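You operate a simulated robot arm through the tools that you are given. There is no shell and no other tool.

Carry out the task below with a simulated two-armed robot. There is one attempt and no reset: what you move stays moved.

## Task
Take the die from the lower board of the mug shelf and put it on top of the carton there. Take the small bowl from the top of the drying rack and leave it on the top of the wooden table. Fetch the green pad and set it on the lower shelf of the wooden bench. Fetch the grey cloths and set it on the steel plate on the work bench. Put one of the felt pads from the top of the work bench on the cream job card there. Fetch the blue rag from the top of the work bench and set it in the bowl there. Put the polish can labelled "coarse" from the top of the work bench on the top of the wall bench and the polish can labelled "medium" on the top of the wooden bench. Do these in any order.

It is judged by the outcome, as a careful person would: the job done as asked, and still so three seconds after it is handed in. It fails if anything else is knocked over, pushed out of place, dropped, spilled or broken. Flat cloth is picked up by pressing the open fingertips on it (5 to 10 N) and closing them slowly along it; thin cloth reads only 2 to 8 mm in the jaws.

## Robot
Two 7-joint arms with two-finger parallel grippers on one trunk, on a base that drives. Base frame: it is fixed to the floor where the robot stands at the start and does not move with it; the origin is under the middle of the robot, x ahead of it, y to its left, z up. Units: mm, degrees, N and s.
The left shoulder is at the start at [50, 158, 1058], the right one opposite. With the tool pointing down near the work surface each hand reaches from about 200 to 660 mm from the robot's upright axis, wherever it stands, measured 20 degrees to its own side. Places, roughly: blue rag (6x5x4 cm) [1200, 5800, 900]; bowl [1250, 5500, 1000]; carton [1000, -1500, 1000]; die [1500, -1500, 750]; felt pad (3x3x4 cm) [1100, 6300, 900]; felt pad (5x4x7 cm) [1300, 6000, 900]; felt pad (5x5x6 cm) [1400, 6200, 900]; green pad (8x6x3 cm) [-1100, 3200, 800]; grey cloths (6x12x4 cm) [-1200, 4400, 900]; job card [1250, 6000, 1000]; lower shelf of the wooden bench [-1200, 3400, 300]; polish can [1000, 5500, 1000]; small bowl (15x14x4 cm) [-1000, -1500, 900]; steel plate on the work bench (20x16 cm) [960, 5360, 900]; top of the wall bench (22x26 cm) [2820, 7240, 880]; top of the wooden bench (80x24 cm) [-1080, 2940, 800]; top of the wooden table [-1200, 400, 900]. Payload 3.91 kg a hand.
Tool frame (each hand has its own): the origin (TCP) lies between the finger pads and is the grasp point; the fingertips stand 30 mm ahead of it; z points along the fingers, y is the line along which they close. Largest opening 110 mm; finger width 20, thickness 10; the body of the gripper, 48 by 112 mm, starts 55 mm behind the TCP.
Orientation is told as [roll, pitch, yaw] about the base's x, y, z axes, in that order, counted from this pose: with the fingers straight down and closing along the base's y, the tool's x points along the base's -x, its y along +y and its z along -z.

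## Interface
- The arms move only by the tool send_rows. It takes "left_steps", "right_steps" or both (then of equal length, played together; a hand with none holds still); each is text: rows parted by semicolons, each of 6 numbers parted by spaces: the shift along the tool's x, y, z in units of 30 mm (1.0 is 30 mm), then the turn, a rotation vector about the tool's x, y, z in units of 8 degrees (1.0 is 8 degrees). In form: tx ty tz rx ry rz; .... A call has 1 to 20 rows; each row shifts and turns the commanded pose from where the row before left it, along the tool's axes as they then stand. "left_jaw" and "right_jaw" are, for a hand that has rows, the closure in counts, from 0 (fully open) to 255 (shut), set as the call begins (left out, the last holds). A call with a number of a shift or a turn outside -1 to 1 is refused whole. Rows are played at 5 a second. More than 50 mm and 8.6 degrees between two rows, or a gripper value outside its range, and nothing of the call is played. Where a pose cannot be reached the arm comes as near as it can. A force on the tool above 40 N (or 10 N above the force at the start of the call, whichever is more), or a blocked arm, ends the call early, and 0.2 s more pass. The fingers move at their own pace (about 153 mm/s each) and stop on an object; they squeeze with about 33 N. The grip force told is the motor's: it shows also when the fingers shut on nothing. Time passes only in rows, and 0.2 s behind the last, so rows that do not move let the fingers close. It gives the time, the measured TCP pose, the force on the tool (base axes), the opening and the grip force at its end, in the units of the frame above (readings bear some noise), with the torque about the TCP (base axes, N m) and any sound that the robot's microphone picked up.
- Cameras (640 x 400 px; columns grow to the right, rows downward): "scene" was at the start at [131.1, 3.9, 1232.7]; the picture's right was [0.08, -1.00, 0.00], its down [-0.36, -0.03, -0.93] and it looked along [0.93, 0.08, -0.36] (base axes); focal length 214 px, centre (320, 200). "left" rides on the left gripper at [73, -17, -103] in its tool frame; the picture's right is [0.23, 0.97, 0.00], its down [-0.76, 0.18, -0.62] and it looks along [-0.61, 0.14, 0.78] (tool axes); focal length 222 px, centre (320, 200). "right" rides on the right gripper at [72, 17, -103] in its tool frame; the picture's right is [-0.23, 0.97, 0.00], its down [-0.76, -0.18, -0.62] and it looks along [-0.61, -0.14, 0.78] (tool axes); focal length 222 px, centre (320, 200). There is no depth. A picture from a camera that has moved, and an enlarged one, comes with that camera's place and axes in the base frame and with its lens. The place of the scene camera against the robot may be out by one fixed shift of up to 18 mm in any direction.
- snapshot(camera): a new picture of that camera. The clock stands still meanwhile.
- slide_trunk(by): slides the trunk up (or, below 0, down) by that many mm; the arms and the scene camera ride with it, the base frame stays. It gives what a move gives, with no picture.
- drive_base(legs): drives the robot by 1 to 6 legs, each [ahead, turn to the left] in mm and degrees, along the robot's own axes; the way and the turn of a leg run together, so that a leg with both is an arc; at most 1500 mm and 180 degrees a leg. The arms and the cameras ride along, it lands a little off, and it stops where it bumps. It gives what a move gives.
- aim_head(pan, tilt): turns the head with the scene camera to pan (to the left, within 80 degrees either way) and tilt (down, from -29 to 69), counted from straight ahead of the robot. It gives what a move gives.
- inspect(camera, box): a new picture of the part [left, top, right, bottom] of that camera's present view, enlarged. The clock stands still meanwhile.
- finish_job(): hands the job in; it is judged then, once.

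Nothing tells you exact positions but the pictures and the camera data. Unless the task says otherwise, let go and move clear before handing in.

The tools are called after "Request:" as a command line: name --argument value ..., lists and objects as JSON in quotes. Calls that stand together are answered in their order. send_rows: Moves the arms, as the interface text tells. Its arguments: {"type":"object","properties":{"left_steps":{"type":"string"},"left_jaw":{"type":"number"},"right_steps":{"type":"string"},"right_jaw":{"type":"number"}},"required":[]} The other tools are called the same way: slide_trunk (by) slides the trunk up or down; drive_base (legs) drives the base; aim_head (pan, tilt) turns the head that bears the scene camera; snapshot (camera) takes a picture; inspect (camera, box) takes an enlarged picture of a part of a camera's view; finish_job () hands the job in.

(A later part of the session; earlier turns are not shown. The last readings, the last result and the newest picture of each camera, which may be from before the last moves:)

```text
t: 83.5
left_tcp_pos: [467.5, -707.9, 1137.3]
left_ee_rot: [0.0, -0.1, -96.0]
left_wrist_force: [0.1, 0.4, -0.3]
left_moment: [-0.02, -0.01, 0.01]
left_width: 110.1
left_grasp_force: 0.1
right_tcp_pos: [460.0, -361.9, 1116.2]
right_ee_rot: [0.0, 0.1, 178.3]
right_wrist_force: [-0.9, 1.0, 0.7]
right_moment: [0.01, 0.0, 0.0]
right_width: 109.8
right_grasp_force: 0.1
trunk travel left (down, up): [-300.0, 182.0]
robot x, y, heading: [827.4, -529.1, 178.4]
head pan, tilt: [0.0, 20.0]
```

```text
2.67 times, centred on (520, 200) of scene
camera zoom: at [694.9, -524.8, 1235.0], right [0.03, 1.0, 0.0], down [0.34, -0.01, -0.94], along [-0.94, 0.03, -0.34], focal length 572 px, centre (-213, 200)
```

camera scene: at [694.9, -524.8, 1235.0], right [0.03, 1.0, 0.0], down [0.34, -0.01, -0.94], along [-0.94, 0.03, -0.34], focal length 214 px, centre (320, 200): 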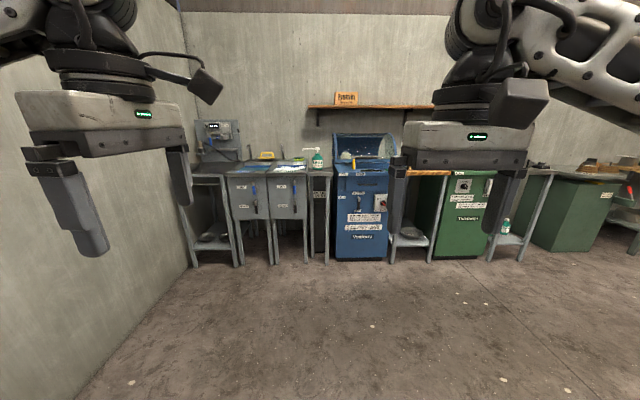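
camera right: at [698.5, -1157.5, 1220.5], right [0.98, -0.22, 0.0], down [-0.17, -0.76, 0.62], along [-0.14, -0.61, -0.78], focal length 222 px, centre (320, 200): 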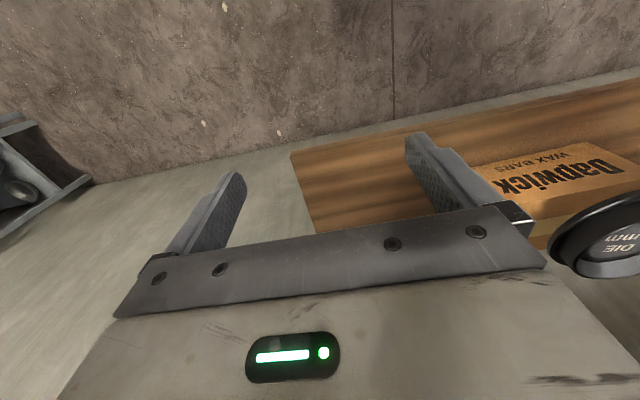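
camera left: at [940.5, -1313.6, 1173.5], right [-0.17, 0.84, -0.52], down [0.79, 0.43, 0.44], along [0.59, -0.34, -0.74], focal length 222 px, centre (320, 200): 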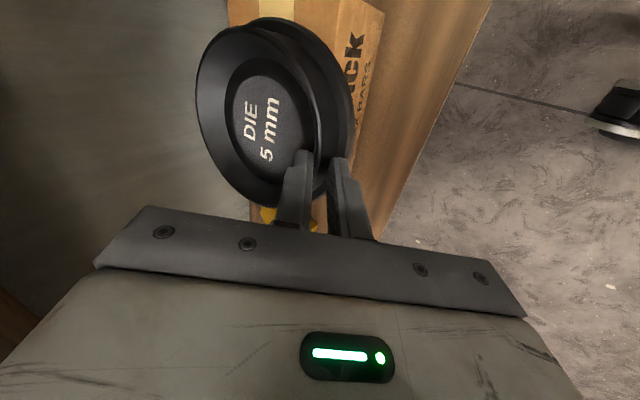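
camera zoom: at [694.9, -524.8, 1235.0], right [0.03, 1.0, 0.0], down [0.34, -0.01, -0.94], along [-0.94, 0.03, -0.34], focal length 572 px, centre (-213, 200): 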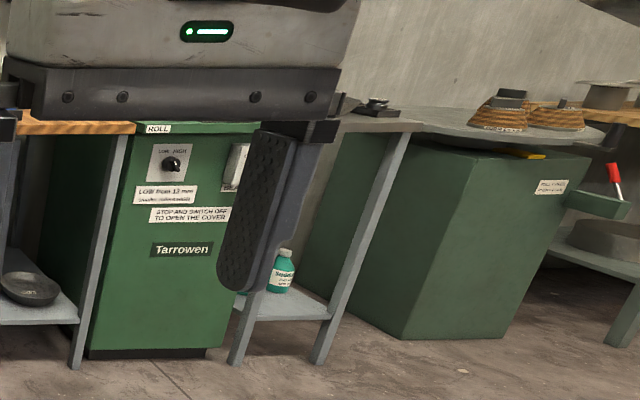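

The corner shows a slatted rack, sinks, the blue and green machines, and a wooden table top between them. I drive nearer to the rack to find the small bowl.

Request:
drive_base --legs '[[0, 27.4], [1196, 0], [0, -25.8]]'

Request:
aim_head --pan 25 --tilt 25

Request:
snapshot --camera "scene"

Request:
snapshot --camera "left"

```text
t: 92.4
left_tcp_pos: [-609.5, -1280.7, 1137.3]
left_ee_rot: [-0.1, -0.1, -92.5]
left_wrist_force: [-0.7, -0.1, 0.3]
left_moment: [0.02, 0.0, -0.04]
left_width: 110.0
left_grasp_force: 0.0
right_tcp_pos: [-638.2, -936.1, 1116.4]
right_ee_rot: [0.0, 0.0, -178.2]
right_wrist_force: [-0.3, 0.1, -0.3]
right_moment: [-0.02, -0.01, 0.0]
right_width: 110.2
right_grasp_force: 0.0
trunk travel left (down, up): [-300.0, 182.0]
robot x, y, heading: [-264.6, -1076.6, -178.2]
head pan, tilt: [0.0, 20.0]
```

```text
t: 93.3
left_tcp_pos: [-610.6, -1281.0, 1138.8]
left_ee_rot: [-0.1, -0.1, -92.5]
left_wrist_force: [-1.0, 0.0, 0.1]
left_moment: [0.0, 0.06, 0.01]
left_width: 110.1
left_grasp_force: 0.1
right_tcp_pos: [-637.6, -935.0, 1116.9]
right_ee_rot: [0.1, 0.0, -178.2]
right_wrist_force: [0.0, 0.0, -0.1]
right_moment: [-0.02, -0.02, 0.03]
right_width: 109.8
right_grasp_force: 0.1
trunk travel left (down, up): [-300.0, 182.0]
robot x, y, heading: [-260.6, -1074.4, -178.1]
head pan, tilt: [25.0, 25.0]
```

```text
taken
camera scene: at [-384.0, -1122.3, 1226.9], right [-0.45, 0.89, 0.0], down [0.38, 0.19, -0.91], along [-0.81, -0.41, -0.42], focal length 214 px, centre (320, 200)
```

scene: 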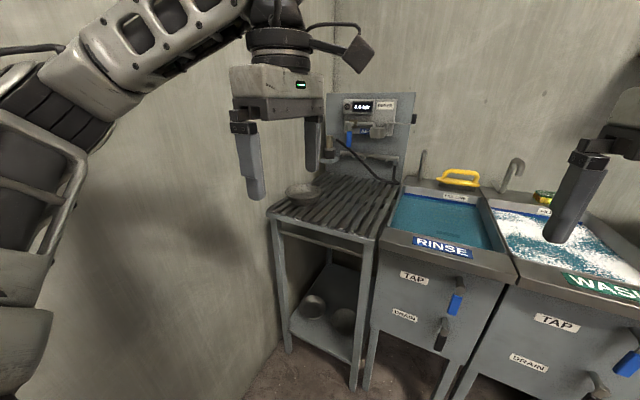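

```text
taken
camera left: at [-623.1, -1206.8, 1241.1], right [0.98, 0.18, 0.0], down [0.15, -0.77, 0.62], along [0.11, -0.61, -0.78], focal length 222 px, centre (320, 200)
```

left: 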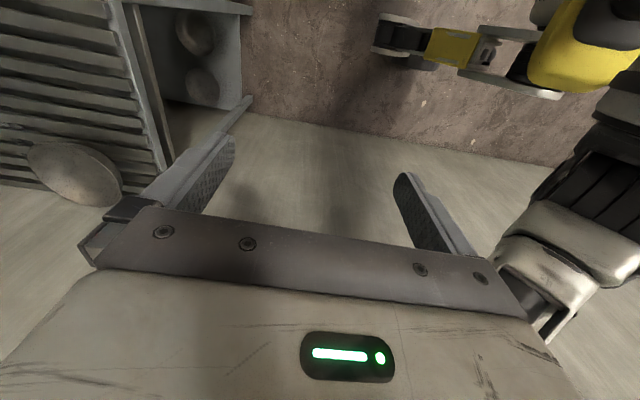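

The small bowl sits at about (-995, -1489) on the near-left corner of the rack top. I zoom in to see its shape.

Request:
inspect --camera "scene" --box '[260, 160, 356, 220]'

Request:
inspect --camera "left" --box '[0, 100, 160, 230]'

```text
6.67 times, centred on (308, 190) of scene
camera zoom: at [-384.0, -1122.3, 1226.9], right [-0.45, 0.89, 0.0], down [0.38, 0.19, -0.91], along [-0.81, -0.41, -0.42], focal length 1430 px, centre (400, 267)
```

zoom: 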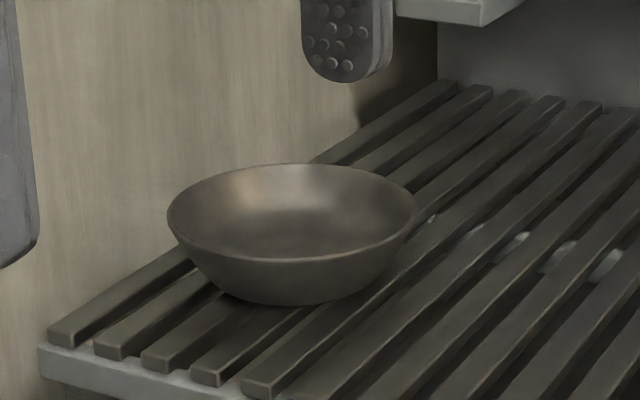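

```text
3.08 times, centred on (80, 165) of left
camera zoom: at [-623.1, -1206.8, 1241.1], right [0.98, 0.18, 0.0], down [0.15, -0.77, 0.62], along [0.11, -0.61, -0.78], focal length 684 px, centre (1058, 308)
```

zoom: 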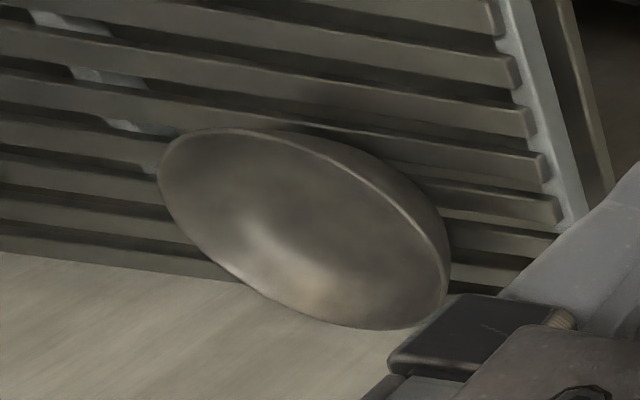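

It is a thin-walled metal bowl with outward-sloping sides; I'll use the same leaned-back rim grasp on its near side. I move closer and turn toward the corner.

Request:
drive_base --legs '[[200, 0], [0, 18]]'

Request:
aim_head --pan 15 --tilt 30

Request:
snapshot --camera "scene"

Request:
snapshot --camera "left"

```text
t: 95.9
left_tcp_pos: [-731.9, -1387.7, 1137.6]
left_ee_rot: [0.1, -0.2, -74.0]
left_wrist_force: [0.7, -0.5, 0.1]
left_moment: [-0.02, 0.02, -0.04]
left_width: 110.0
left_grasp_force: 0.0
right_tcp_pos: [-866.6, -1069.0, 1118.8]
right_ee_rot: [0.1, 0.0, -159.8]
right_wrist_force: [0.6, 1.1, 0.0]
right_moment: [0.03, 0.0, 0.02]
right_width: 110.2
right_grasp_force: 0.0
trunk travel left (down, up): [-300.0, 182.0]
robot x, y, heading: [-461.6, -1081.4, -159.8]
head pan, tilt: [25.0, 25.0]
```

```text
t: 96.7
left_tcp_pos: [-730.6, -1387.8, 1137.2]
left_ee_rot: [0.0, -0.1, -74.0]
left_wrist_force: [0.4, 0.9, -1.0]
left_moment: [-0.03, 0.0, 0.01]
left_width: 109.8
left_grasp_force: 0.1
right_tcp_pos: [-867.4, -1069.4, 1117.0]
right_ee_rot: [0.0, 0.0, -159.7]
right_wrist_force: [-0.1, 0.4, 0.3]
right_moment: [0.02, -0.03, 0.0]
right_width: 109.7
right_grasp_force: 0.1
trunk travel left (down, up): [-300.0, 182.0]
robot x, y, heading: [-463.3, -1083.3, -159.8]
head pan, tilt: [15.0, 30.0]
```

```text
taken
camera scene: at [-577.0, -1152.6, 1219.0], right [-0.58, 0.82, 0.0], down [0.41, 0.29, -0.87], along [-0.71, -0.5, -0.5], focal length 214 px, centre (320, 200)
```

scene: 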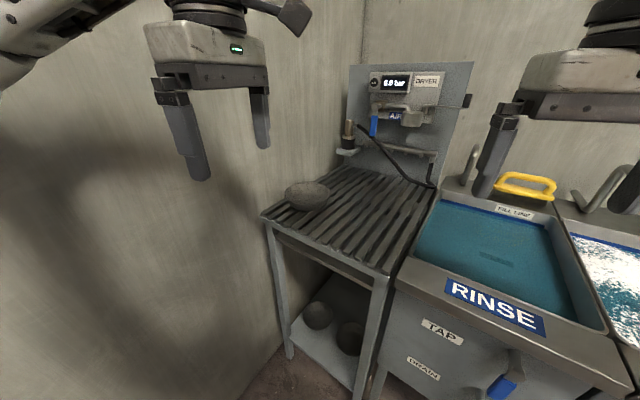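

```text
taken
camera left: at [-767.0, -1321.9, 1241.1], right [0.87, 0.49, 0.0], down [0.38, -0.68, 0.62], along [0.3, -0.55, -0.78], focal length 222 px, centre (320, 200)
```

left: 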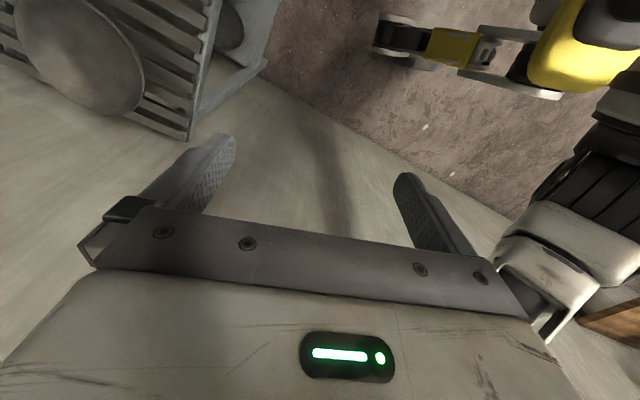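

Request:
send_rows --left_steps "-0.04 -0.93 0.79 0 0 0; -0.04 -0.93 0.79 0 0 0; -0.04 -0.93 0.79 0 0 0; -0.04 -0.93 0.79 0 0 0; -0.04 -0.93 0.79 0 0 0; -0.04 -0.93 0.79 0 0 0; 0 0 0 0 0 -0.56; 0 0 0 0 0 -0.56; 0 0 0 0.94 0 0; 0 0 0 0.94 0 0; 0 0 0 0.94 0 0; 0 0 0 0.94 0 0; 0 0 0 0 0 0" --left_jaw 128

Request:
snapshot --camera "left"

Request:
snapshot --camera "scene"

```text
t: 99.5
left_tcp_pos: [-890.7, -1441.5, 995.2]
left_ee_rot: [-30.3, -0.1, -65.1]
left_wrist_force: [0.1, -0.6, 0.7]
left_moment: [0.01, -0.01, 0.01]
left_width: 54.7
left_grasp_force: 0.0
right_tcp_pos: [-866.8, -1069.3, 1117.3]
right_ee_rot: [0.0, 0.0, -159.7]
right_wrist_force: [1.2, -0.4, 0.4]
right_moment: [0.02, -0.01, 0.0]
right_width: 109.9
right_grasp_force: 0.1
trunk travel left (down, up): [-300.0, 182.0]
robot x, y, heading: [-465.2, -1081.3, -160.0]
head pan, tilt: [15.0, 30.0]
```

```text
taken
camera left: at [-886.1, -1358.9, 1093.4], right [0.67, 0.56, -0.49], down [0.74, -0.49, 0.45], along [0.01, -0.67, -0.75], focal length 222 px, centre (320, 200)
```

left: 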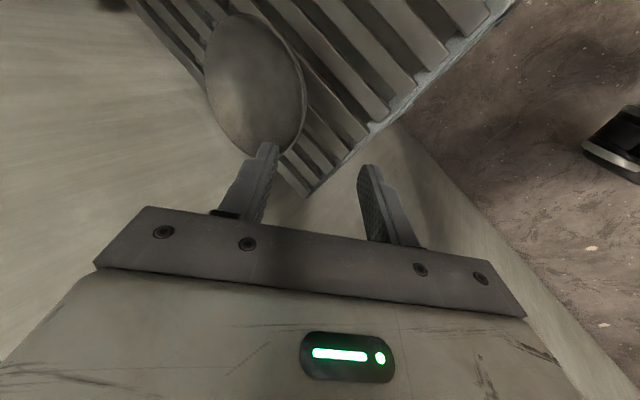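

```text
taken
camera scene: at [-577.0, -1152.5, 1218.9], right [-0.58, 0.82, 0.0], down [0.41, 0.29, -0.87], along [-0.71, -0.5, -0.5], focal length 214 px, centre (320, 200)
```

scene: 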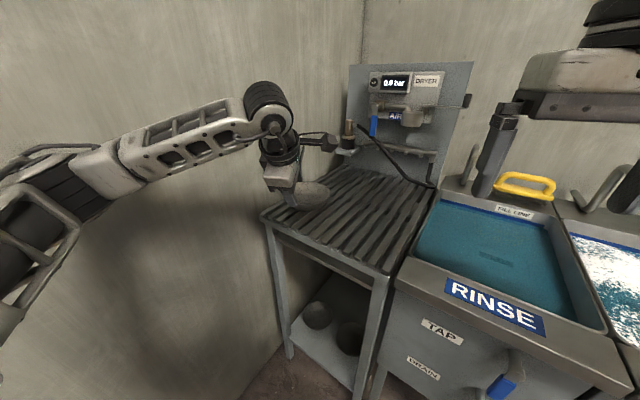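

Request:
send_rows --left_steps "0 -0.1 0.75 0 0 0; 0 -0.1 0.6 0 0 0; 0 0 0 0 0 0"

Request:
inspect --camera "left" --box '[160, 0, 448, 200]'

Request:
inspect --camera "scene" --box '[248, 150, 344, 230]'

```text
t: 100.2
left_tcp_pos: [-911.6, -1452.7, 961.2]
left_ee_rot: [-30.1, 0.0, -65.0]
left_wrist_force: [-0.2, 0.2, -0.2]
left_moment: [-0.01, -0.02, -0.01]
left_width: 54.9
left_grasp_force: 0.1
right_tcp_pos: [-865.8, -1069.1, 1116.2]
right_ee_rot: [0.0, 0.0, -159.8]
right_wrist_force: [0.7, 0.6, -0.4]
right_moment: [-0.01, -0.02, 0.04]
right_width: 110.2
right_grasp_force: 0.0
trunk travel left (down, up): [-300.0, 182.0]
robot x, y, heading: [-463.5, -1087.0, -159.8]
head pan, tilt: [15.0, 30.0]
```

```text
2.00 times, centred on (304, 100) of left
camera zoom: at [-908.5, -1370.6, 1059.3], right [0.67, 0.56, -0.49], down [0.74, -0.49, 0.45], along [0.01, -0.67, -0.75], focal length 444 px, centre (352, 400)
```

zoom: 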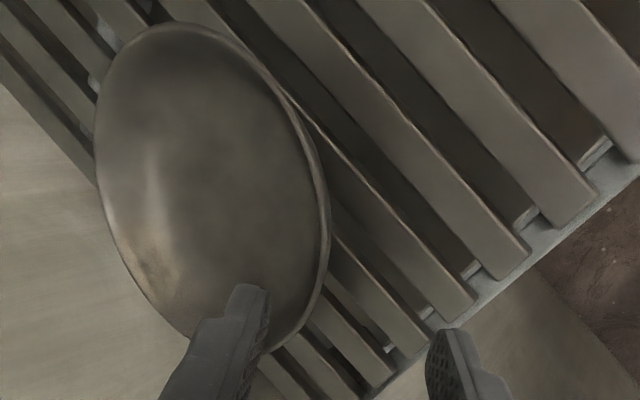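

```text
5.00 times, centred on (296, 190) of scene
camera zoom: at [-577.0, -1152.5, 1219.0], right [-0.58, 0.82, 0.0], down [0.41, 0.29, -0.87], along [-0.71, -0.5, -0.5], focal length 1072 px, centre (440, 250)
```

zoom: 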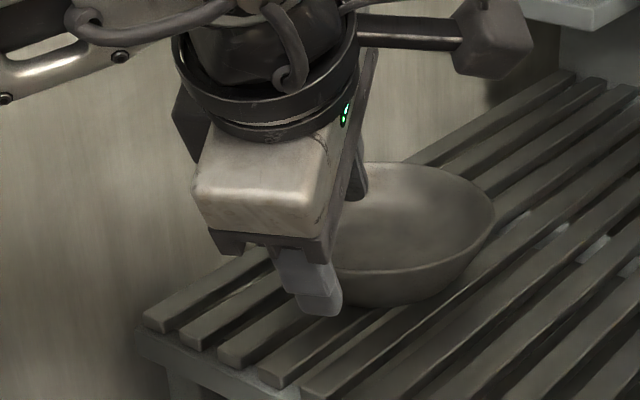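

Request:
send_rows --left_steps "0.17 -0.17 0 0 0 0; 0 0 0.3 0 0 0; 0 0 0.2 0 0 0; 0 0 0.2 0 0 0; 0 0 0 0 0 0" --left_jaw 160

Request:
inspect --camera "left" --box '[160, 0, 448, 200]'

Request:
inspect --camera "scene" --box '[248, 150, 344, 230]'

```text
t: 101.5
left_tcp_pos: [-927.8, -1455.3, 947.7]
left_ee_rot: [-30.1, 0.0, -65.1]
left_wrist_force: [-0.4, 0.2, -0.7]
left_moment: [-0.03, 0.0, -0.04]
left_width: 41.1
left_grasp_force: 0.1
right_tcp_pos: [-867.2, -1070.0, 1116.8]
right_ee_rot: [0.0, 0.1, -159.7]
right_wrist_force: [-0.3, -0.9, -0.5]
right_moment: [0.02, -0.03, 0.01]
right_width: 110.2
right_grasp_force: 0.0
trunk travel left (down, up): [-300.0, 182.0]
robot x, y, heading: [-461.6, -1081.3, -159.9]
head pan, tilt: [15.0, 30.0]
```

```text
2.00 times, centred on (304, 100) of left
camera zoom: at [-924.8, -1372.1, 1045.9], right [0.67, 0.56, -0.49], down [0.74, -0.49, 0.45], along [0.01, -0.67, -0.75], focal length 444 px, centre (352, 400)
```

zoom: 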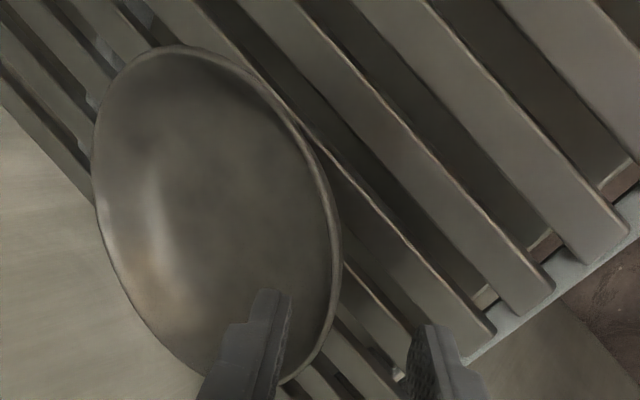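

```text
5.00 times, centred on (296, 190) of scene
camera zoom: at [-577.0, -1152.6, 1219.0], right [-0.58, 0.82, 0.0], down [0.41, 0.29, -0.87], along [-0.71, -0.5, -0.5], focal length 1072 px, centre (440, 250)
```

zoom: 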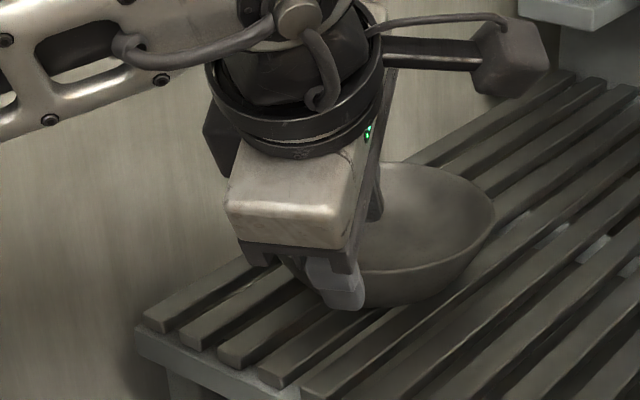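

Request:
send_rows --left_steps "0 0 0.15 0 0 0; 0 0 0.15 0 0 0; 0 0 0 0 0 0"

Request:
send_rows --left_steps "0 0 0 0 0 0; 0 0 0 0 0 0" --left_jaw 205

Request:
inspect --camera "left" --box '[160, 0, 448, 200]'

Request:
inspect --camera "scene" --box '[248, 150, 344, 230]'

```text
t: 102.2
left_tcp_pos: [-931.5, -1455.7, 939.6]
left_ee_rot: [-30.1, -0.2, -65.1]
left_wrist_force: [0.2, 0.1, -0.9]
left_moment: [-0.02, 0.03, -0.02]
left_width: 40.8
left_grasp_force: 0.2
right_tcp_pos: [-868.2, -1068.6, 1116.9]
right_ee_rot: [0.0, -0.1, -159.7]
right_wrist_force: [-1.0, -0.6, -0.9]
right_moment: [0.02, 0.05, -0.03]
right_width: 110.1
right_grasp_force: 0.2
trunk travel left (down, up): [-300.0, 182.0]
robot x, y, heading: [-465.9, -1082.4, -159.5]
head pan, tilt: [15.0, 30.0]
```

```text
t: 102.8
left_tcp_pos: [-931.6, -1454.6, 940.0]
left_ee_rot: [-30.1, -0.1, -65.0]
left_wrist_force: [0.5, -0.8, 0.2]
left_moment: [-0.01, 0.0, -0.01]
left_width: 21.5
left_grasp_force: 0.1
right_tcp_pos: [-867.5, -1070.1, 1116.7]
right_ee_rot: [0.0, 0.0, -159.8]
right_wrist_force: [-0.1, 0.2, -0.4]
right_moment: [-0.02, -0.01, 0.02]
right_width: 109.8
right_grasp_force: 0.1
trunk travel left (down, up): [-300.0, 182.0]
robot x, y, heading: [-461.9, -1083.1, -159.8]
head pan, tilt: [15.0, 30.0]
```

```text
2.00 times, centred on (304, 100) of left
camera zoom: at [-928.8, -1372.9, 1038.4], right [0.67, 0.56, -0.49], down [0.74, -0.49, 0.45], along [0.01, -0.67, -0.75], focal length 444 px, centre (352, 400)
```

zoom: 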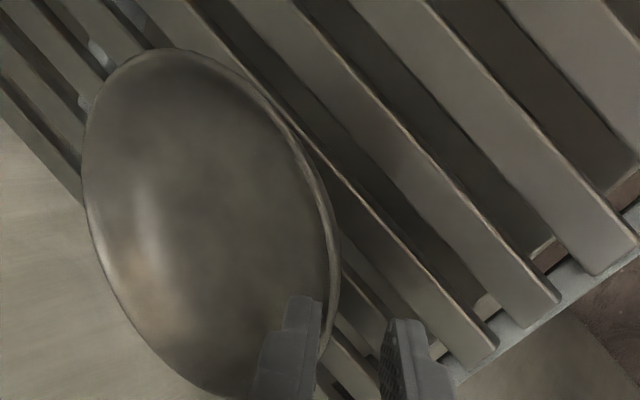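

```text
5.00 times, centred on (296, 190) of scene
camera zoom: at [-577.0, -1152.6, 1219.0], right [-0.58, 0.82, 0.0], down [0.41, 0.29, -0.87], along [-0.71, -0.5, -0.5], focal length 1072 px, centre (440, 250)
```

zoom: 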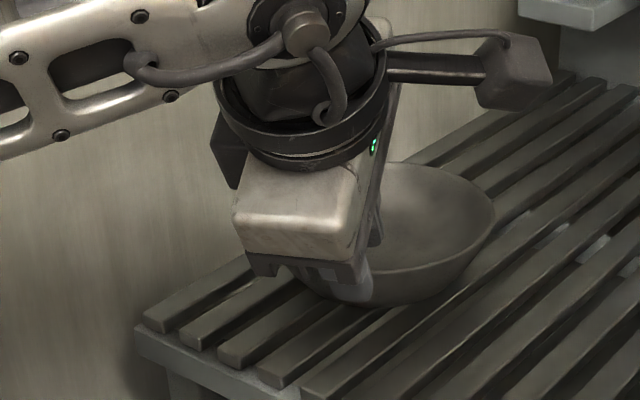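

Request:
send_rows --left_steps "0 -0.2 0 0 0 0; 0 0 0 0 0 0"

Request:
send_rows --left_steps "0 0 0 0 0 0; 0 0 0 0 0 0; 0 0 0 0 0 0" --left_jaw 255

Request:
inspect --camera "left" --box '[160, 0, 448, 200]'

```text
t: 103.5
left_tcp_pos: [-938.0, -1457.0, 943.3]
left_ee_rot: [-30.2, -0.2, -65.0]
left_wrist_force: [0.0, 0.0, 0.4]
left_moment: [-0.02, -0.03, 0.02]
left_width: 21.5
left_grasp_force: 0.0
right_tcp_pos: [-867.2, -1069.4, 1116.8]
right_ee_rot: [0.0, 0.0, -159.7]
right_wrist_force: [-0.5, 0.1, -0.3]
right_moment: [0.01, -0.02, 0.01]
right_width: 110.0
right_grasp_force: 0.0
trunk travel left (down, up): [-300.0, 182.0]
robot x, y, heading: [-463.6, -1085.4, -159.8]
head pan, tilt: [15.0, 30.0]
```

```text
t: 104.2
left_tcp_pos: [-937.4, -1456.6, 942.5]
left_ee_rot: [-30.1, -0.1, -65.2]
left_wrist_force: [0.4, 0.1, 0.5]
left_moment: [-0.01, 0.0, 0.02]
left_width: 0.0
left_grasp_force: 32.9
right_tcp_pos: [-866.2, -1069.4, 1116.7]
right_ee_rot: [-0.1, -0.1, -159.7]
right_wrist_force: [1.0, 0.6, 0.1]
right_moment: [-0.02, -0.02, -0.01]
right_width: 109.7
right_grasp_force: 0.0
trunk travel left (down, up): [-300.0, 182.0]
robot x, y, heading: [-465.6, -1081.0, -159.9]
head pan, tilt: [15.0, 30.0]
```

```text
2.00 times, centred on (304, 100) of left
camera zoom: at [-934.0, -1374.8, 1041.5], right [0.67, 0.56, -0.49], down [0.74, -0.49, 0.45], along [0.01, -0.67, -0.75], focal length 444 px, centre (352, 400)
```

zoom: 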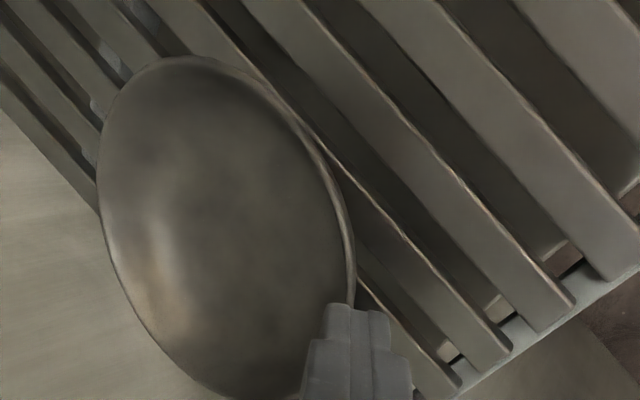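

The jaws closed on air: the rim is lower than I thought (about z 905). I reopen and descend further in small checked steps.

Request:
send_rows --left_steps "0 0.1 0 0 0 0; 0 0 0 0 0 0; 0 0 0.25 0 0 0; 0 0 0.25 0 0 0; 0 0 0 0 0 0" --left_jaw 155

Request:
inspect --camera "left" --box '[160, 0, 448, 200]'

Request:
inspect --camera "scene" --box '[248, 150, 344, 230]'

```text
t: 105.5
left_tcp_pos: [-942.0, -1458.2, 930.2]
left_ee_rot: [-30.2, -0.1, -65.2]
left_wrist_force: [-0.8, 0.7, -0.5]
left_moment: [0.0, -0.02, -0.01]
left_width: 43.1
left_grasp_force: 0.0
right_tcp_pos: [-867.9, -1069.6, 1117.5]
right_ee_rot: [-0.1, 0.0, -159.9]
right_wrist_force: [-0.6, 0.5, -0.2]
right_moment: [-0.01, -0.02, -0.01]
right_width: 110.0
right_grasp_force: 0.1
trunk travel left (down, up): [-300.0, 182.0]
robot x, y, heading: [-464.4, -1083.3, -160.1]
head pan, tilt: [15.0, 30.0]
```

```text
2.00 times, centred on (304, 100) of left
camera zoom: at [-938.4, -1376.7, 1027.8], right [0.67, 0.56, -0.49], down [0.74, -0.49, 0.45], along [0.01, -0.67, -0.75], focal length 444 px, centre (352, 400)
```

zoom: 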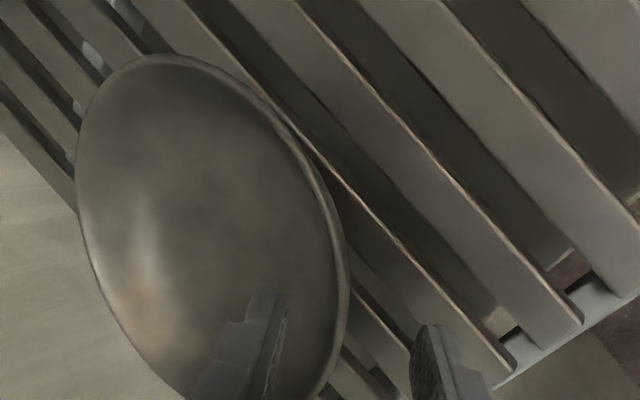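

```text
5.00 times, centred on (296, 190) of scene
camera zoom: at [-577.0, -1152.6, 1219.0], right [-0.58, 0.82, 0.0], down [0.41, 0.29, -0.87], along [-0.71, -0.5, -0.5], focal length 1072 px, centre (440, 250)
```

zoom: 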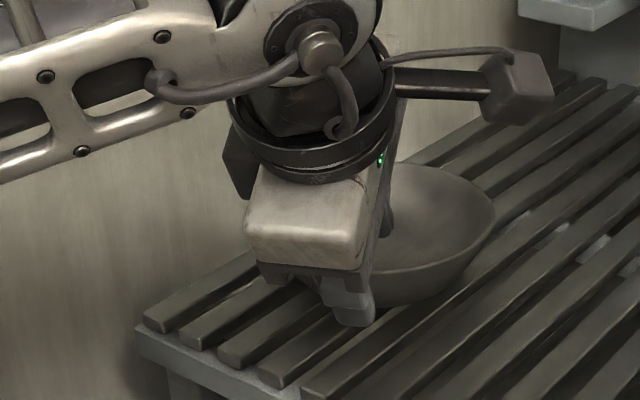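

Request:
send_rows --left_steps "0 0 0.15 0 0 0; 0 0 0.15 0 0 0; 0 0 0.15 0 0 0; 0 0 0 0 0 0" --left_jaw 170

Request:
inspect --camera "left" --box '[160, 0, 448, 200]'

Request:
inspect --camera "scene" --box '[248, 150, 344, 230]'

```text
t: 106.5
left_tcp_pos: [-949.3, -1460.8, 916.7]
left_ee_rot: [-30.0, -0.1, -65.1]
left_wrist_force: [0.4, -1.4, -1.3]
left_moment: [0.02, -0.03, -0.02]
left_width: 36.5
left_grasp_force: 0.1
right_tcp_pos: [-866.9, -1067.6, 1117.3]
right_ee_rot: [0.1, 0.0, -159.7]
right_wrist_force: [0.1, -0.4, -0.6]
right_moment: [-0.01, 0.04, -0.02]
right_width: 109.9
right_grasp_force: 0.0
trunk travel left (down, up): [-300.0, 182.0]
robot x, y, heading: [-466.1, -1082.6, -159.9]
head pan, tilt: [15.0, 30.0]
```

```text
2.00 times, centred on (304, 100) of left
camera zoom: at [-945.9, -1379.5, 1014.6], right [0.67, 0.56, -0.49], down [0.74, -0.49, 0.45], along [0.01, -0.67, -0.75], focal length 444 px, centre (352, 400)
```

zoom: 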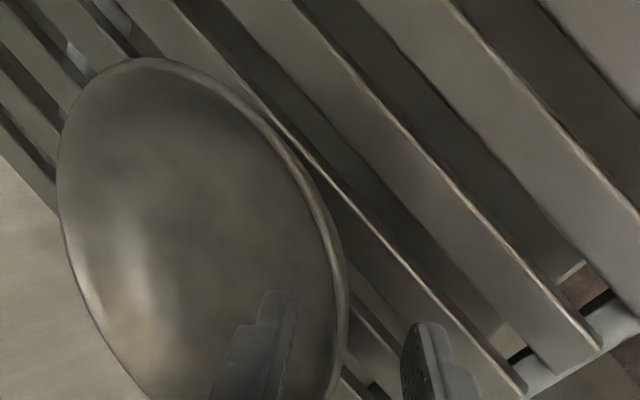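

```text
5.00 times, centred on (296, 190) of scene
camera zoom: at [-577.0, -1152.6, 1219.0], right [-0.58, 0.82, 0.0], down [0.41, 0.29, -0.87], along [-0.71, -0.5, -0.5], focal length 1072 px, centre (440, 250)
```

zoom: 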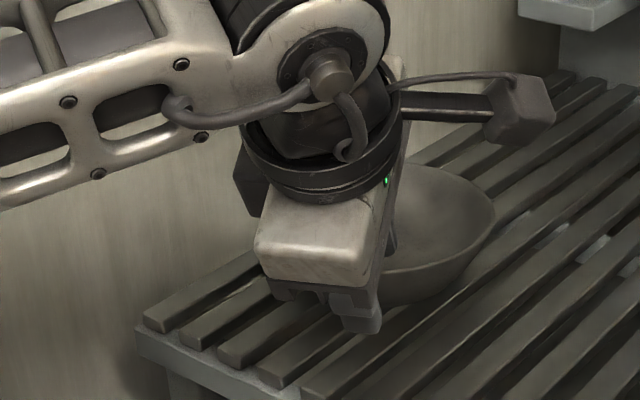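

Request:
send_rows --left_steps "0 0 0 0 0 0; 0 0 0 0 0 0" --left_jaw 205

Request:
inspect --camera "left" --box '[220, 100, 412, 220]'

```text
t: 107.0
left_tcp_pos: [-949.8, -1462.0, 916.0]
left_ee_rot: [-30.1, -0.2, -65.0]
left_wrist_force: [-0.8, -0.2, -0.1]
left_moment: [-0.02, -0.02, 0.0]
left_width: 21.5
left_grasp_force: 0.1
right_tcp_pos: [-866.7, -1068.6, 1116.8]
right_ee_rot: [0.1, 0.0, -159.8]
right_wrist_force: [-1.1, 0.0, -0.2]
right_moment: [0.02, -0.01, 0.0]
right_width: 110.1
right_grasp_force: 0.0
trunk travel left (down, up): [-300.0, 182.0]
robot x, y, heading: [-460.8, -1083.6, -159.8]
head pan, tilt: [15.0, 30.0]
```

```text
3.33 times, centred on (316, 160) of left
camera zoom: at [-945.8, -1379.5, 1014.7], right [0.67, 0.56, -0.49], down [0.74, -0.49, 0.45], along [0.01, -0.67, -0.75], focal length 740 px, centre (333, 333)
```

zoom: 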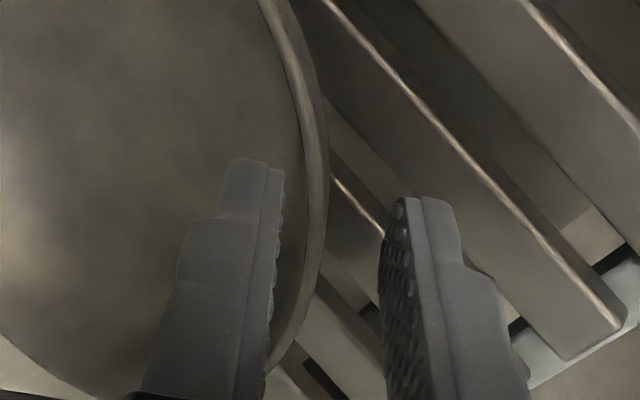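

The wall is clearly between the fingers now. I close fully.

Request:
send_rows --left_steps "0 0 0 0 0 0; 0 0 0 0 0 0; 0 0 0 0 0 0" --left_jaw 255

Request:
inspect --camera "left" --box '[160, 0, 448, 200]'

```text
t: 107.8
left_tcp_pos: [-948.5, -1460.5, 917.7]
left_ee_rot: [-30.3, -0.1, -65.0]
left_wrist_force: [-1.5, 0.3, 9.9]
left_moment: [0.02, 0.54, 0.05]
left_width: 2.6
left_grasp_force: 33.0
right_tcp_pos: [-866.3, -1068.6, 1117.6]
right_ee_rot: [0.0, -0.1, -159.9]
right_wrist_force: [0.5, -0.6, -0.3]
right_moment: [-0.01, 0.01, 0.01]
right_width: 109.8
right_grasp_force: 0.0
trunk travel left (down, up): [-300.0, 182.0]
robot x, y, heading: [-466.1, -1081.5, -159.9]
head pan, tilt: [15.0, 30.0]
```

```text
2.00 times, centred on (304, 100) of left
camera zoom: at [-945.3, -1379.2, 1016.3], right [0.67, 0.56, -0.49], down [0.74, -0.49, 0.45], along [0.01, -0.67, -0.75], focal length 444 px, centre (352, 400)
```

zoom: 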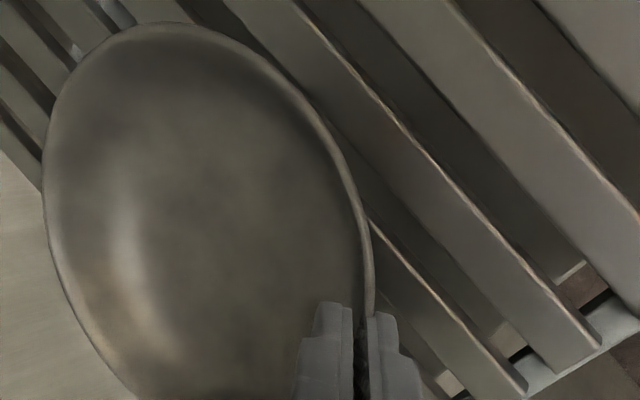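

Gripped on the wall (2.6 mm). I lift slowly.

Request:
send_rows --left_steps "0 -0.11 -0.19 0 0 0; 0 -0.11 -0.19 0 0 0; 0 -0.11 -0.19 0 0 0; 0 -0.17 -0.29 0 0 0; 0 -0.17 -0.29 0 0 0; 0 0 0 0 0 0"

Request:
snapshot --camera "left"

Request:
snapshot --camera "scene"

```text
t: 109.2
left_tcp_pos: [-947.9, -1463.0, 957.7]
left_ee_rot: [-30.2, -0.1, -65.1]
left_wrist_force: [-0.3, 0.2, -0.7]
left_moment: [0.05, -0.05, -0.02]
left_width: 2.4
left_grasp_force: 33.0
right_tcp_pos: [-866.8, -1069.9, 1117.4]
right_ee_rot: [0.0, 0.0, -159.7]
right_wrist_force: [-0.3, -0.4, -0.4]
right_moment: [0.02, 0.03, -0.02]
right_width: 109.9
right_grasp_force: 0.0
trunk travel left (down, up): [-300.0, 182.0]
robot x, y, heading: [-464.0, -1082.9, -159.7]
head pan, tilt: [15.0, 30.0]
```

```text
taken
camera left: at [-944.9, -1380.2, 1054.6], right [0.67, 0.56, -0.49], down [0.74, -0.49, 0.45], along [0.01, -0.67, -0.75], focal length 222 px, centre (320, 200)
```

left: 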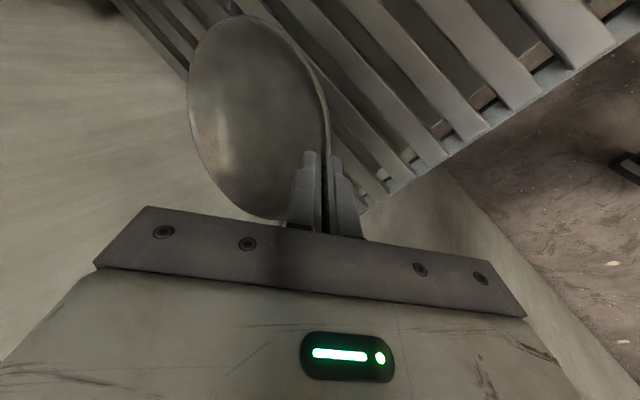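

```text
taken
camera scene: at [-577.1, -1152.6, 1218.9], right [-0.58, 0.82, 0.0], down [0.41, 0.29, -0.87], along [-0.71, -0.5, -0.5], focal length 214 px, centre (320, 200)
```

scene: 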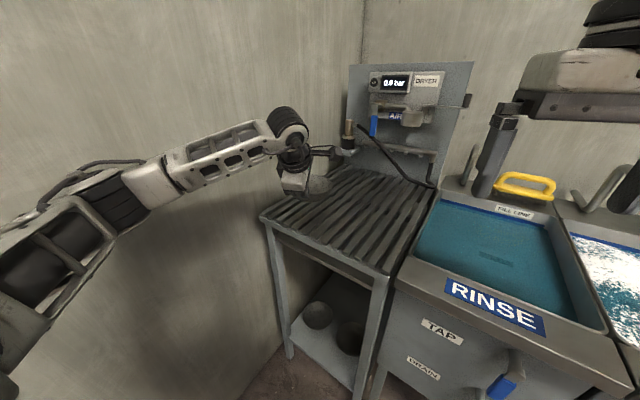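

Request:
send_rows --left_steps "0 -0.5 -0.866 0 0 0; 0 -0.5 -0.866 0 0 0; 0 -0.5 -0.866 0 0 0; 0 0.75 -0.43 0 0 0; 0 0.75 -0.43 0 0 0; 0 0.75 -0.43 0 0 0; 0 0.75 -0.43 0 0 0; 0 0.75 -0.43 0 0 0; 0 0.75 -0.43 0 0 0; 0 0.75 -0.43 0 0 0; 0 0.75 -0.43 0 0 0"

Request:
aim_head --pan -70 --tilt 20

Request:
snapshot --camera "scene"

```text
t: 111.7
left_tcp_pos: [-759.8, -1376.1, 1046.1]
left_ee_rot: [-30.0, -0.1, -65.0]
left_wrist_force: [0.2, 0.0, -1.2]
left_moment: [0.01, -0.08, 0.0]
left_width: 2.4
left_grasp_force: 33.3
right_tcp_pos: [-867.1, -1069.0, 1117.1]
right_ee_rot: [0.0, -0.1, -159.7]
right_wrist_force: [-1.4, 1.4, -0.5]
right_moment: [0.0, 0.0, -0.01]
right_width: 110.1
right_grasp_force: 0.2
trunk travel left (down, up): [-300.0, 182.0]
robot x, y, heading: [-464.6, -1083.2, -159.8]
head pan, tilt: [15.0, 30.0]
```

```text
t: 113.2
left_tcp_pos: [-760.5, -1376.5, 1046.3]
left_ee_rot: [-30.1, 0.0, -65.1]
left_wrist_force: [-0.2, -0.4, -1.2]
left_moment: [0.04, -0.08, -0.06]
left_width: 2.0
left_grasp_force: 33.0
right_tcp_pos: [-868.1, -1070.0, 1117.7]
right_ee_rot: [0.0, 0.0, -159.8]
right_wrist_force: [-0.5, 0.7, 0.0]
right_moment: [-0.03, 0.01, -0.02]
right_width: 110.0
right_grasp_force: 0.1
trunk travel left (down, up): [-300.0, 182.0]
robot x, y, heading: [-464.1, -1081.3, -159.7]
head pan, tilt: [-70.0, 20.0]
```

```text
taken
camera scene: at [-563.4, -1029.4, 1235.0], right [0.76, 0.65, 0.0], down [0.22, -0.26, -0.94], along [-0.61, 0.72, -0.34], focal length 214 px, centre (320, 200)
```

scene: 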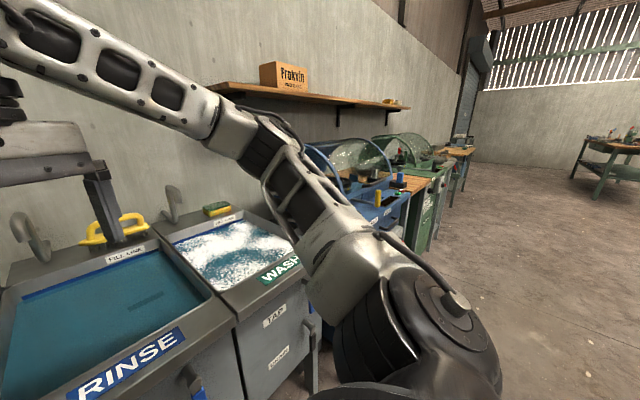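

The bowl is held. I back away, turn and drive up to the wooden table near (-1200, 400).

Request:
drive_base --legs '[[-300, 0], [0, -110.2], [1380, 0], [0, 90]]'

Request:
aim_head --pan 0 --tilt 25

Request:
snapshot --camera "scene"

Request:
snapshot --camera "left"

```text
t: 130.1
left_tcp_pos: [-587.3, 225.8, 1046.1]
left_ee_rot: [-30.2, -0.1, -85.5]
left_wrist_force: [1.2, -0.7, -1.5]
left_moment: [0.01, -0.07, 0.02]
left_width: 2.1
left_grasp_force: 32.8
right_tcp_pos: [-580.7, 550.3, 1117.5]
right_ee_rot: [0.0, -0.1, 179.8]
right_wrist_force: [-0.2, 0.4, 0.0]
right_moment: [0.01, -0.02, 0.02]
right_width: 110.0
right_grasp_force: 0.1
trunk travel left (down, up): [-300.0, 182.0]
robot x, y, heading: [-209.3, 398.8, 180.1]
head pan, tilt: [-70.0, 20.0]
```

```text
t: 131.5
left_tcp_pos: [-588.5, 225.7, 1045.9]
left_ee_rot: [-30.1, 0.0, -85.5]
left_wrist_force: [0.2, 0.9, -1.1]
left_moment: [0.02, -0.05, 0.0]
left_width: 2.2
left_grasp_force: 33.3
right_tcp_pos: [-580.3, 550.7, 1118.2]
right_ee_rot: [0.0, 0.1, 179.8]
right_wrist_force: [0.7, -0.5, 0.0]
right_moment: [0.01, 0.01, -0.01]
right_width: 110.3
right_grasp_force: 0.1
trunk travel left (down, up): [-300.0, 182.0]
robot x, y, heading: [-207.1, 397.3, 179.8]
head pan, tilt: [0.0, 25.0]
```

```text
taken
camera scene: at [-341.3, 393.8, 1226.9], right [0.0, 1.0, 0.0], down [0.42, 0.0, -0.91], along [-0.91, 0.0, -0.42], focal length 214 px, centre (320, 200)
```

scene: 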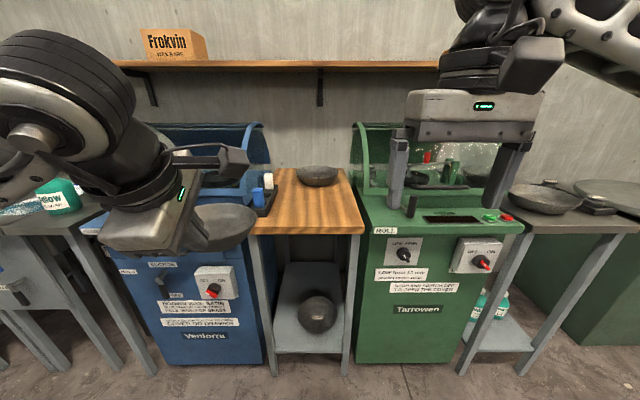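

```text
taken
camera left: at [-556.0, 301.7, 1144.0], right [0.82, 0.29, -0.49], down [0.52, -0.72, 0.45], along [-0.22, -0.63, -0.75], focal length 222 px, centre (320, 200)
```

left: 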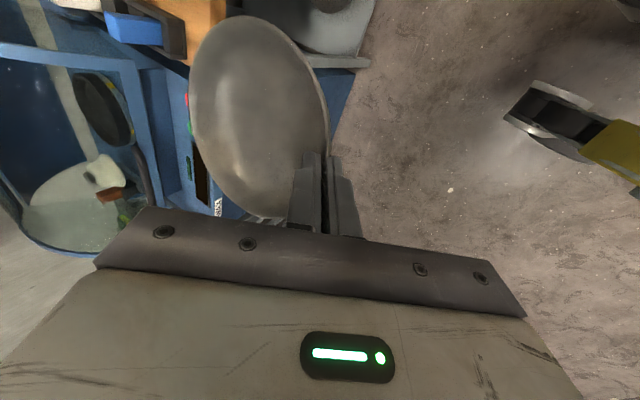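

Request:
inspect --camera "scene" --box '[230, 150, 390, 250]'

```text
4.00 times, centred on (310, 200) of scene
camera zoom: at [-341.3, 393.8, 1226.9], right [0.0, 1.0, 0.0], down [0.42, 0.0, -0.91], along [-0.91, 0.0, -0.42], focal length 858 px, centre (360, 200)
```

zoom: 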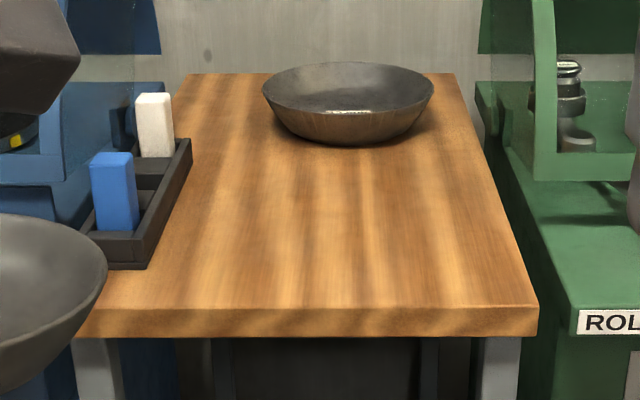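

The wooden table top lies around x -1463 to -874, y 186 to 524, with free space at its front centre. I shift the robot so the left hand can set the bowl down at about (-1010, 390).

Request:
drive_base --legs '[[0, -32.6], [245, 0], [0, 32.8]]'

Request:
snapshot --camera "scene"

Request:
snapshot --camera "left"

```text
t: 136.5
left_tcp_pos: [-793.2, 356.8, 1045.7]
left_ee_rot: [-30.0, -0.2, -85.0]
left_wrist_force: [0.5, 1.5, -0.7]
left_moment: [0.02, -0.1, 0.01]
left_width: 2.4
left_grasp_force: 32.8
right_tcp_pos: [-789.0, 680.5, 1117.2]
right_ee_rot: [0.0, 0.0, -179.6]
right_wrist_force: [-0.1, 0.0, -0.7]
right_moment: [0.0, 0.01, 0.0]
right_width: 109.9
right_grasp_force: 0.1
trunk travel left (down, up): [-300.0, 182.0]
robot x, y, heading: [-415.5, 531.7, -180.0]
head pan, tilt: [0.0, 25.0]
```

```text
taken
camera scene: at [-548.3, 526.6, 1226.9], right [-0.01, 1.0, 0.0], down [0.42, 0.0, -0.91], along [-0.91, -0.01, -0.42], focal length 214 px, centre (320, 200)
```

scene: 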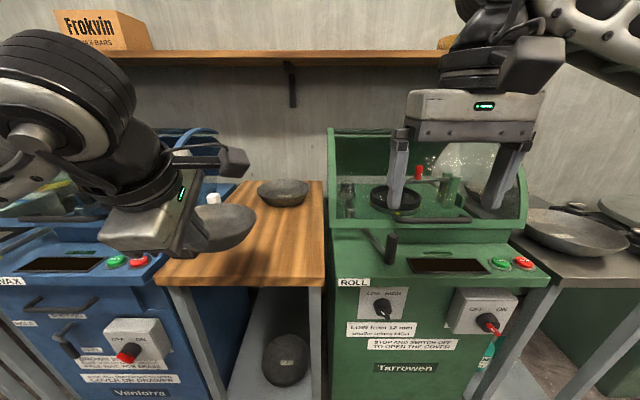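

```text
taken
camera left: at [-762.0, 432.4, 1144.0], right [0.82, 0.3, -0.49], down [0.53, -0.72, 0.45], along [-0.22, -0.63, -0.75], focal length 222 px, centre (320, 200)
```

left: 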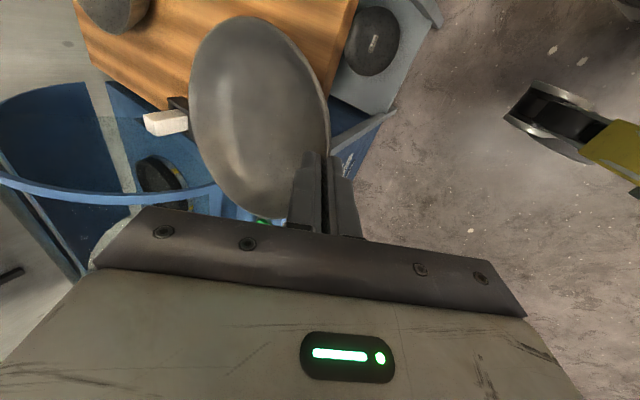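

Request:
send_rows --left_steps "0.407 -0.783 0.453 0 0 0; 0.407 -0.783 0.453 0 0 0; 0.407 -0.783 0.453 0 0 0; 0.407 -0.783 0.453 0 0 0; 0.407 -0.783 0.453 0 0 0; 0 0.5 0.866 0 0 0; 0 0 0 0 0 0"

Request:
snapshot --camera "scene"

Request:
snapshot --camera "left"

```text
t: 138.1
left_tcp_pos: [-933.1, 404.7, 1016.2]
left_ee_rot: [-30.2, 0.0, -85.0]
left_wrist_force: [0.1, 1.3, -1.2]
left_moment: [0.0, -0.1, -0.01]
left_width: 2.5
left_grasp_force: 33.1
right_tcp_pos: [-789.2, 680.9, 1117.5]
right_ee_rot: [0.0, 0.0, -179.7]
right_wrist_force: [0.3, 1.2, -0.3]
right_moment: [-0.02, -0.01, 0.01]
right_width: 110.1
right_grasp_force: 0.0
trunk travel left (down, up): [-300.0, 182.0]
robot x, y, heading: [-418.9, 531.7, -179.6]
head pan, tilt: [0.0, 25.0]
```

```text
taken
camera scene: at [-548.3, 526.8, 1226.9], right [-0.01, 1.0, 0.0], down [0.42, 0.0, -0.91], along [-0.91, -0.01, -0.42], focal length 214 px, centre (320, 200)
```

scene: 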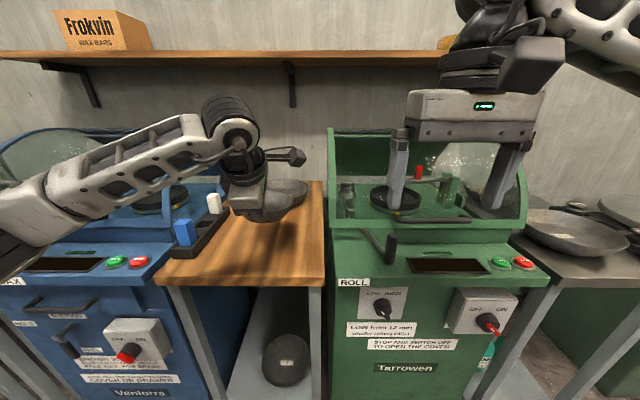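

```text
taken
camera left: at [-902.2, 480.9, 1114.4], right [0.82, 0.3, -0.49], down [0.53, -0.72, 0.45], along [-0.22, -0.63, -0.75], focal length 222 px, centre (320, 200)
```

left: 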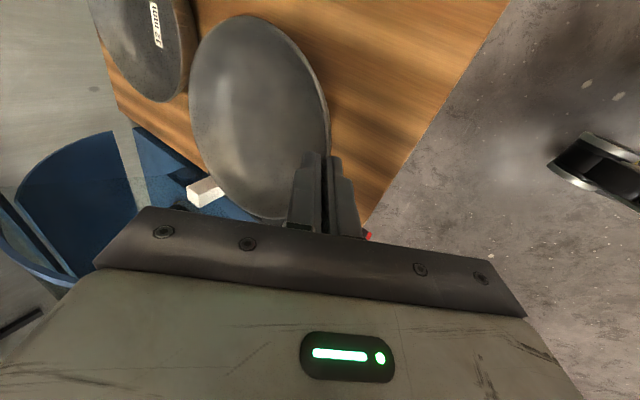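

Request:
send_rows --left_steps "0 0.42 0.72 0 0 0; 0 0.42 0.72 0 0 0; 0 0.17 0.29 0 0 0; 0 0 0 0 0 0"

Request:
inspect --camera "scene" --box '[200, 150, 344, 270]'

Request:
inspect --camera "left" --box '[80, 0, 480, 240]'

```text
t: 139.1
left_tcp_pos: [-932.7, 404.0, 957.0]
left_ee_rot: [-30.1, -0.1, -85.0]
left_wrist_force: [0.3, 0.6, -1.5]
left_moment: [0.03, -0.11, -0.03]
left_width: 2.4
left_grasp_force: 32.8
right_tcp_pos: [-788.9, 681.5, 1117.7]
right_ee_rot: [0.0, 0.0, -179.6]
right_wrist_force: [-0.5, -0.4, 0.2]
right_moment: [-0.01, -0.04, -0.01]
right_width: 110.1
right_grasp_force: 0.1
trunk travel left (down, up): [-300.0, 182.0]
robot x, y, heading: [-413.6, 535.8, -179.6]
head pan, tilt: [0.0, 25.0]
```

```text
3.33 times, centred on (272, 210) of scene
camera zoom: at [-548.4, 526.8, 1226.9], right [-0.01, 1.0, 0.0], down [0.42, 0.0, -0.91], along [-0.91, -0.01, -0.42], focal length 715 px, centre (480, 167)
```

zoom: 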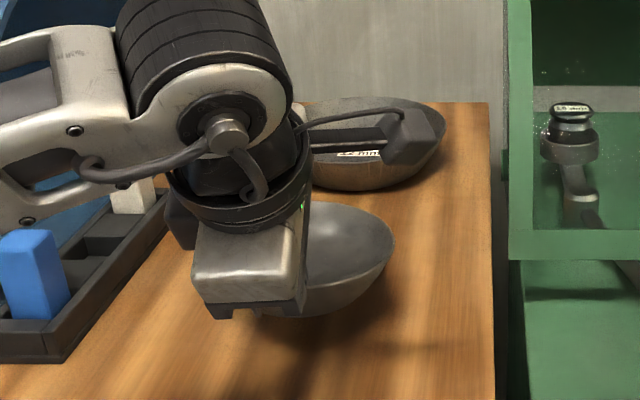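

```text
1.60 times, centred on (280, 120) of left
camera zoom: at [-901.5, 479.6, 1054.8], right [0.82, 0.3, -0.49], down [0.53, -0.72, 0.45], along [-0.22, -0.63, -0.75], focal length 355 px, centre (384, 328)
```

zoom: 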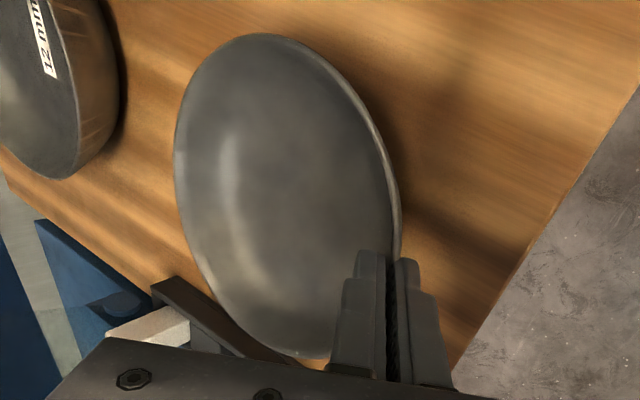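

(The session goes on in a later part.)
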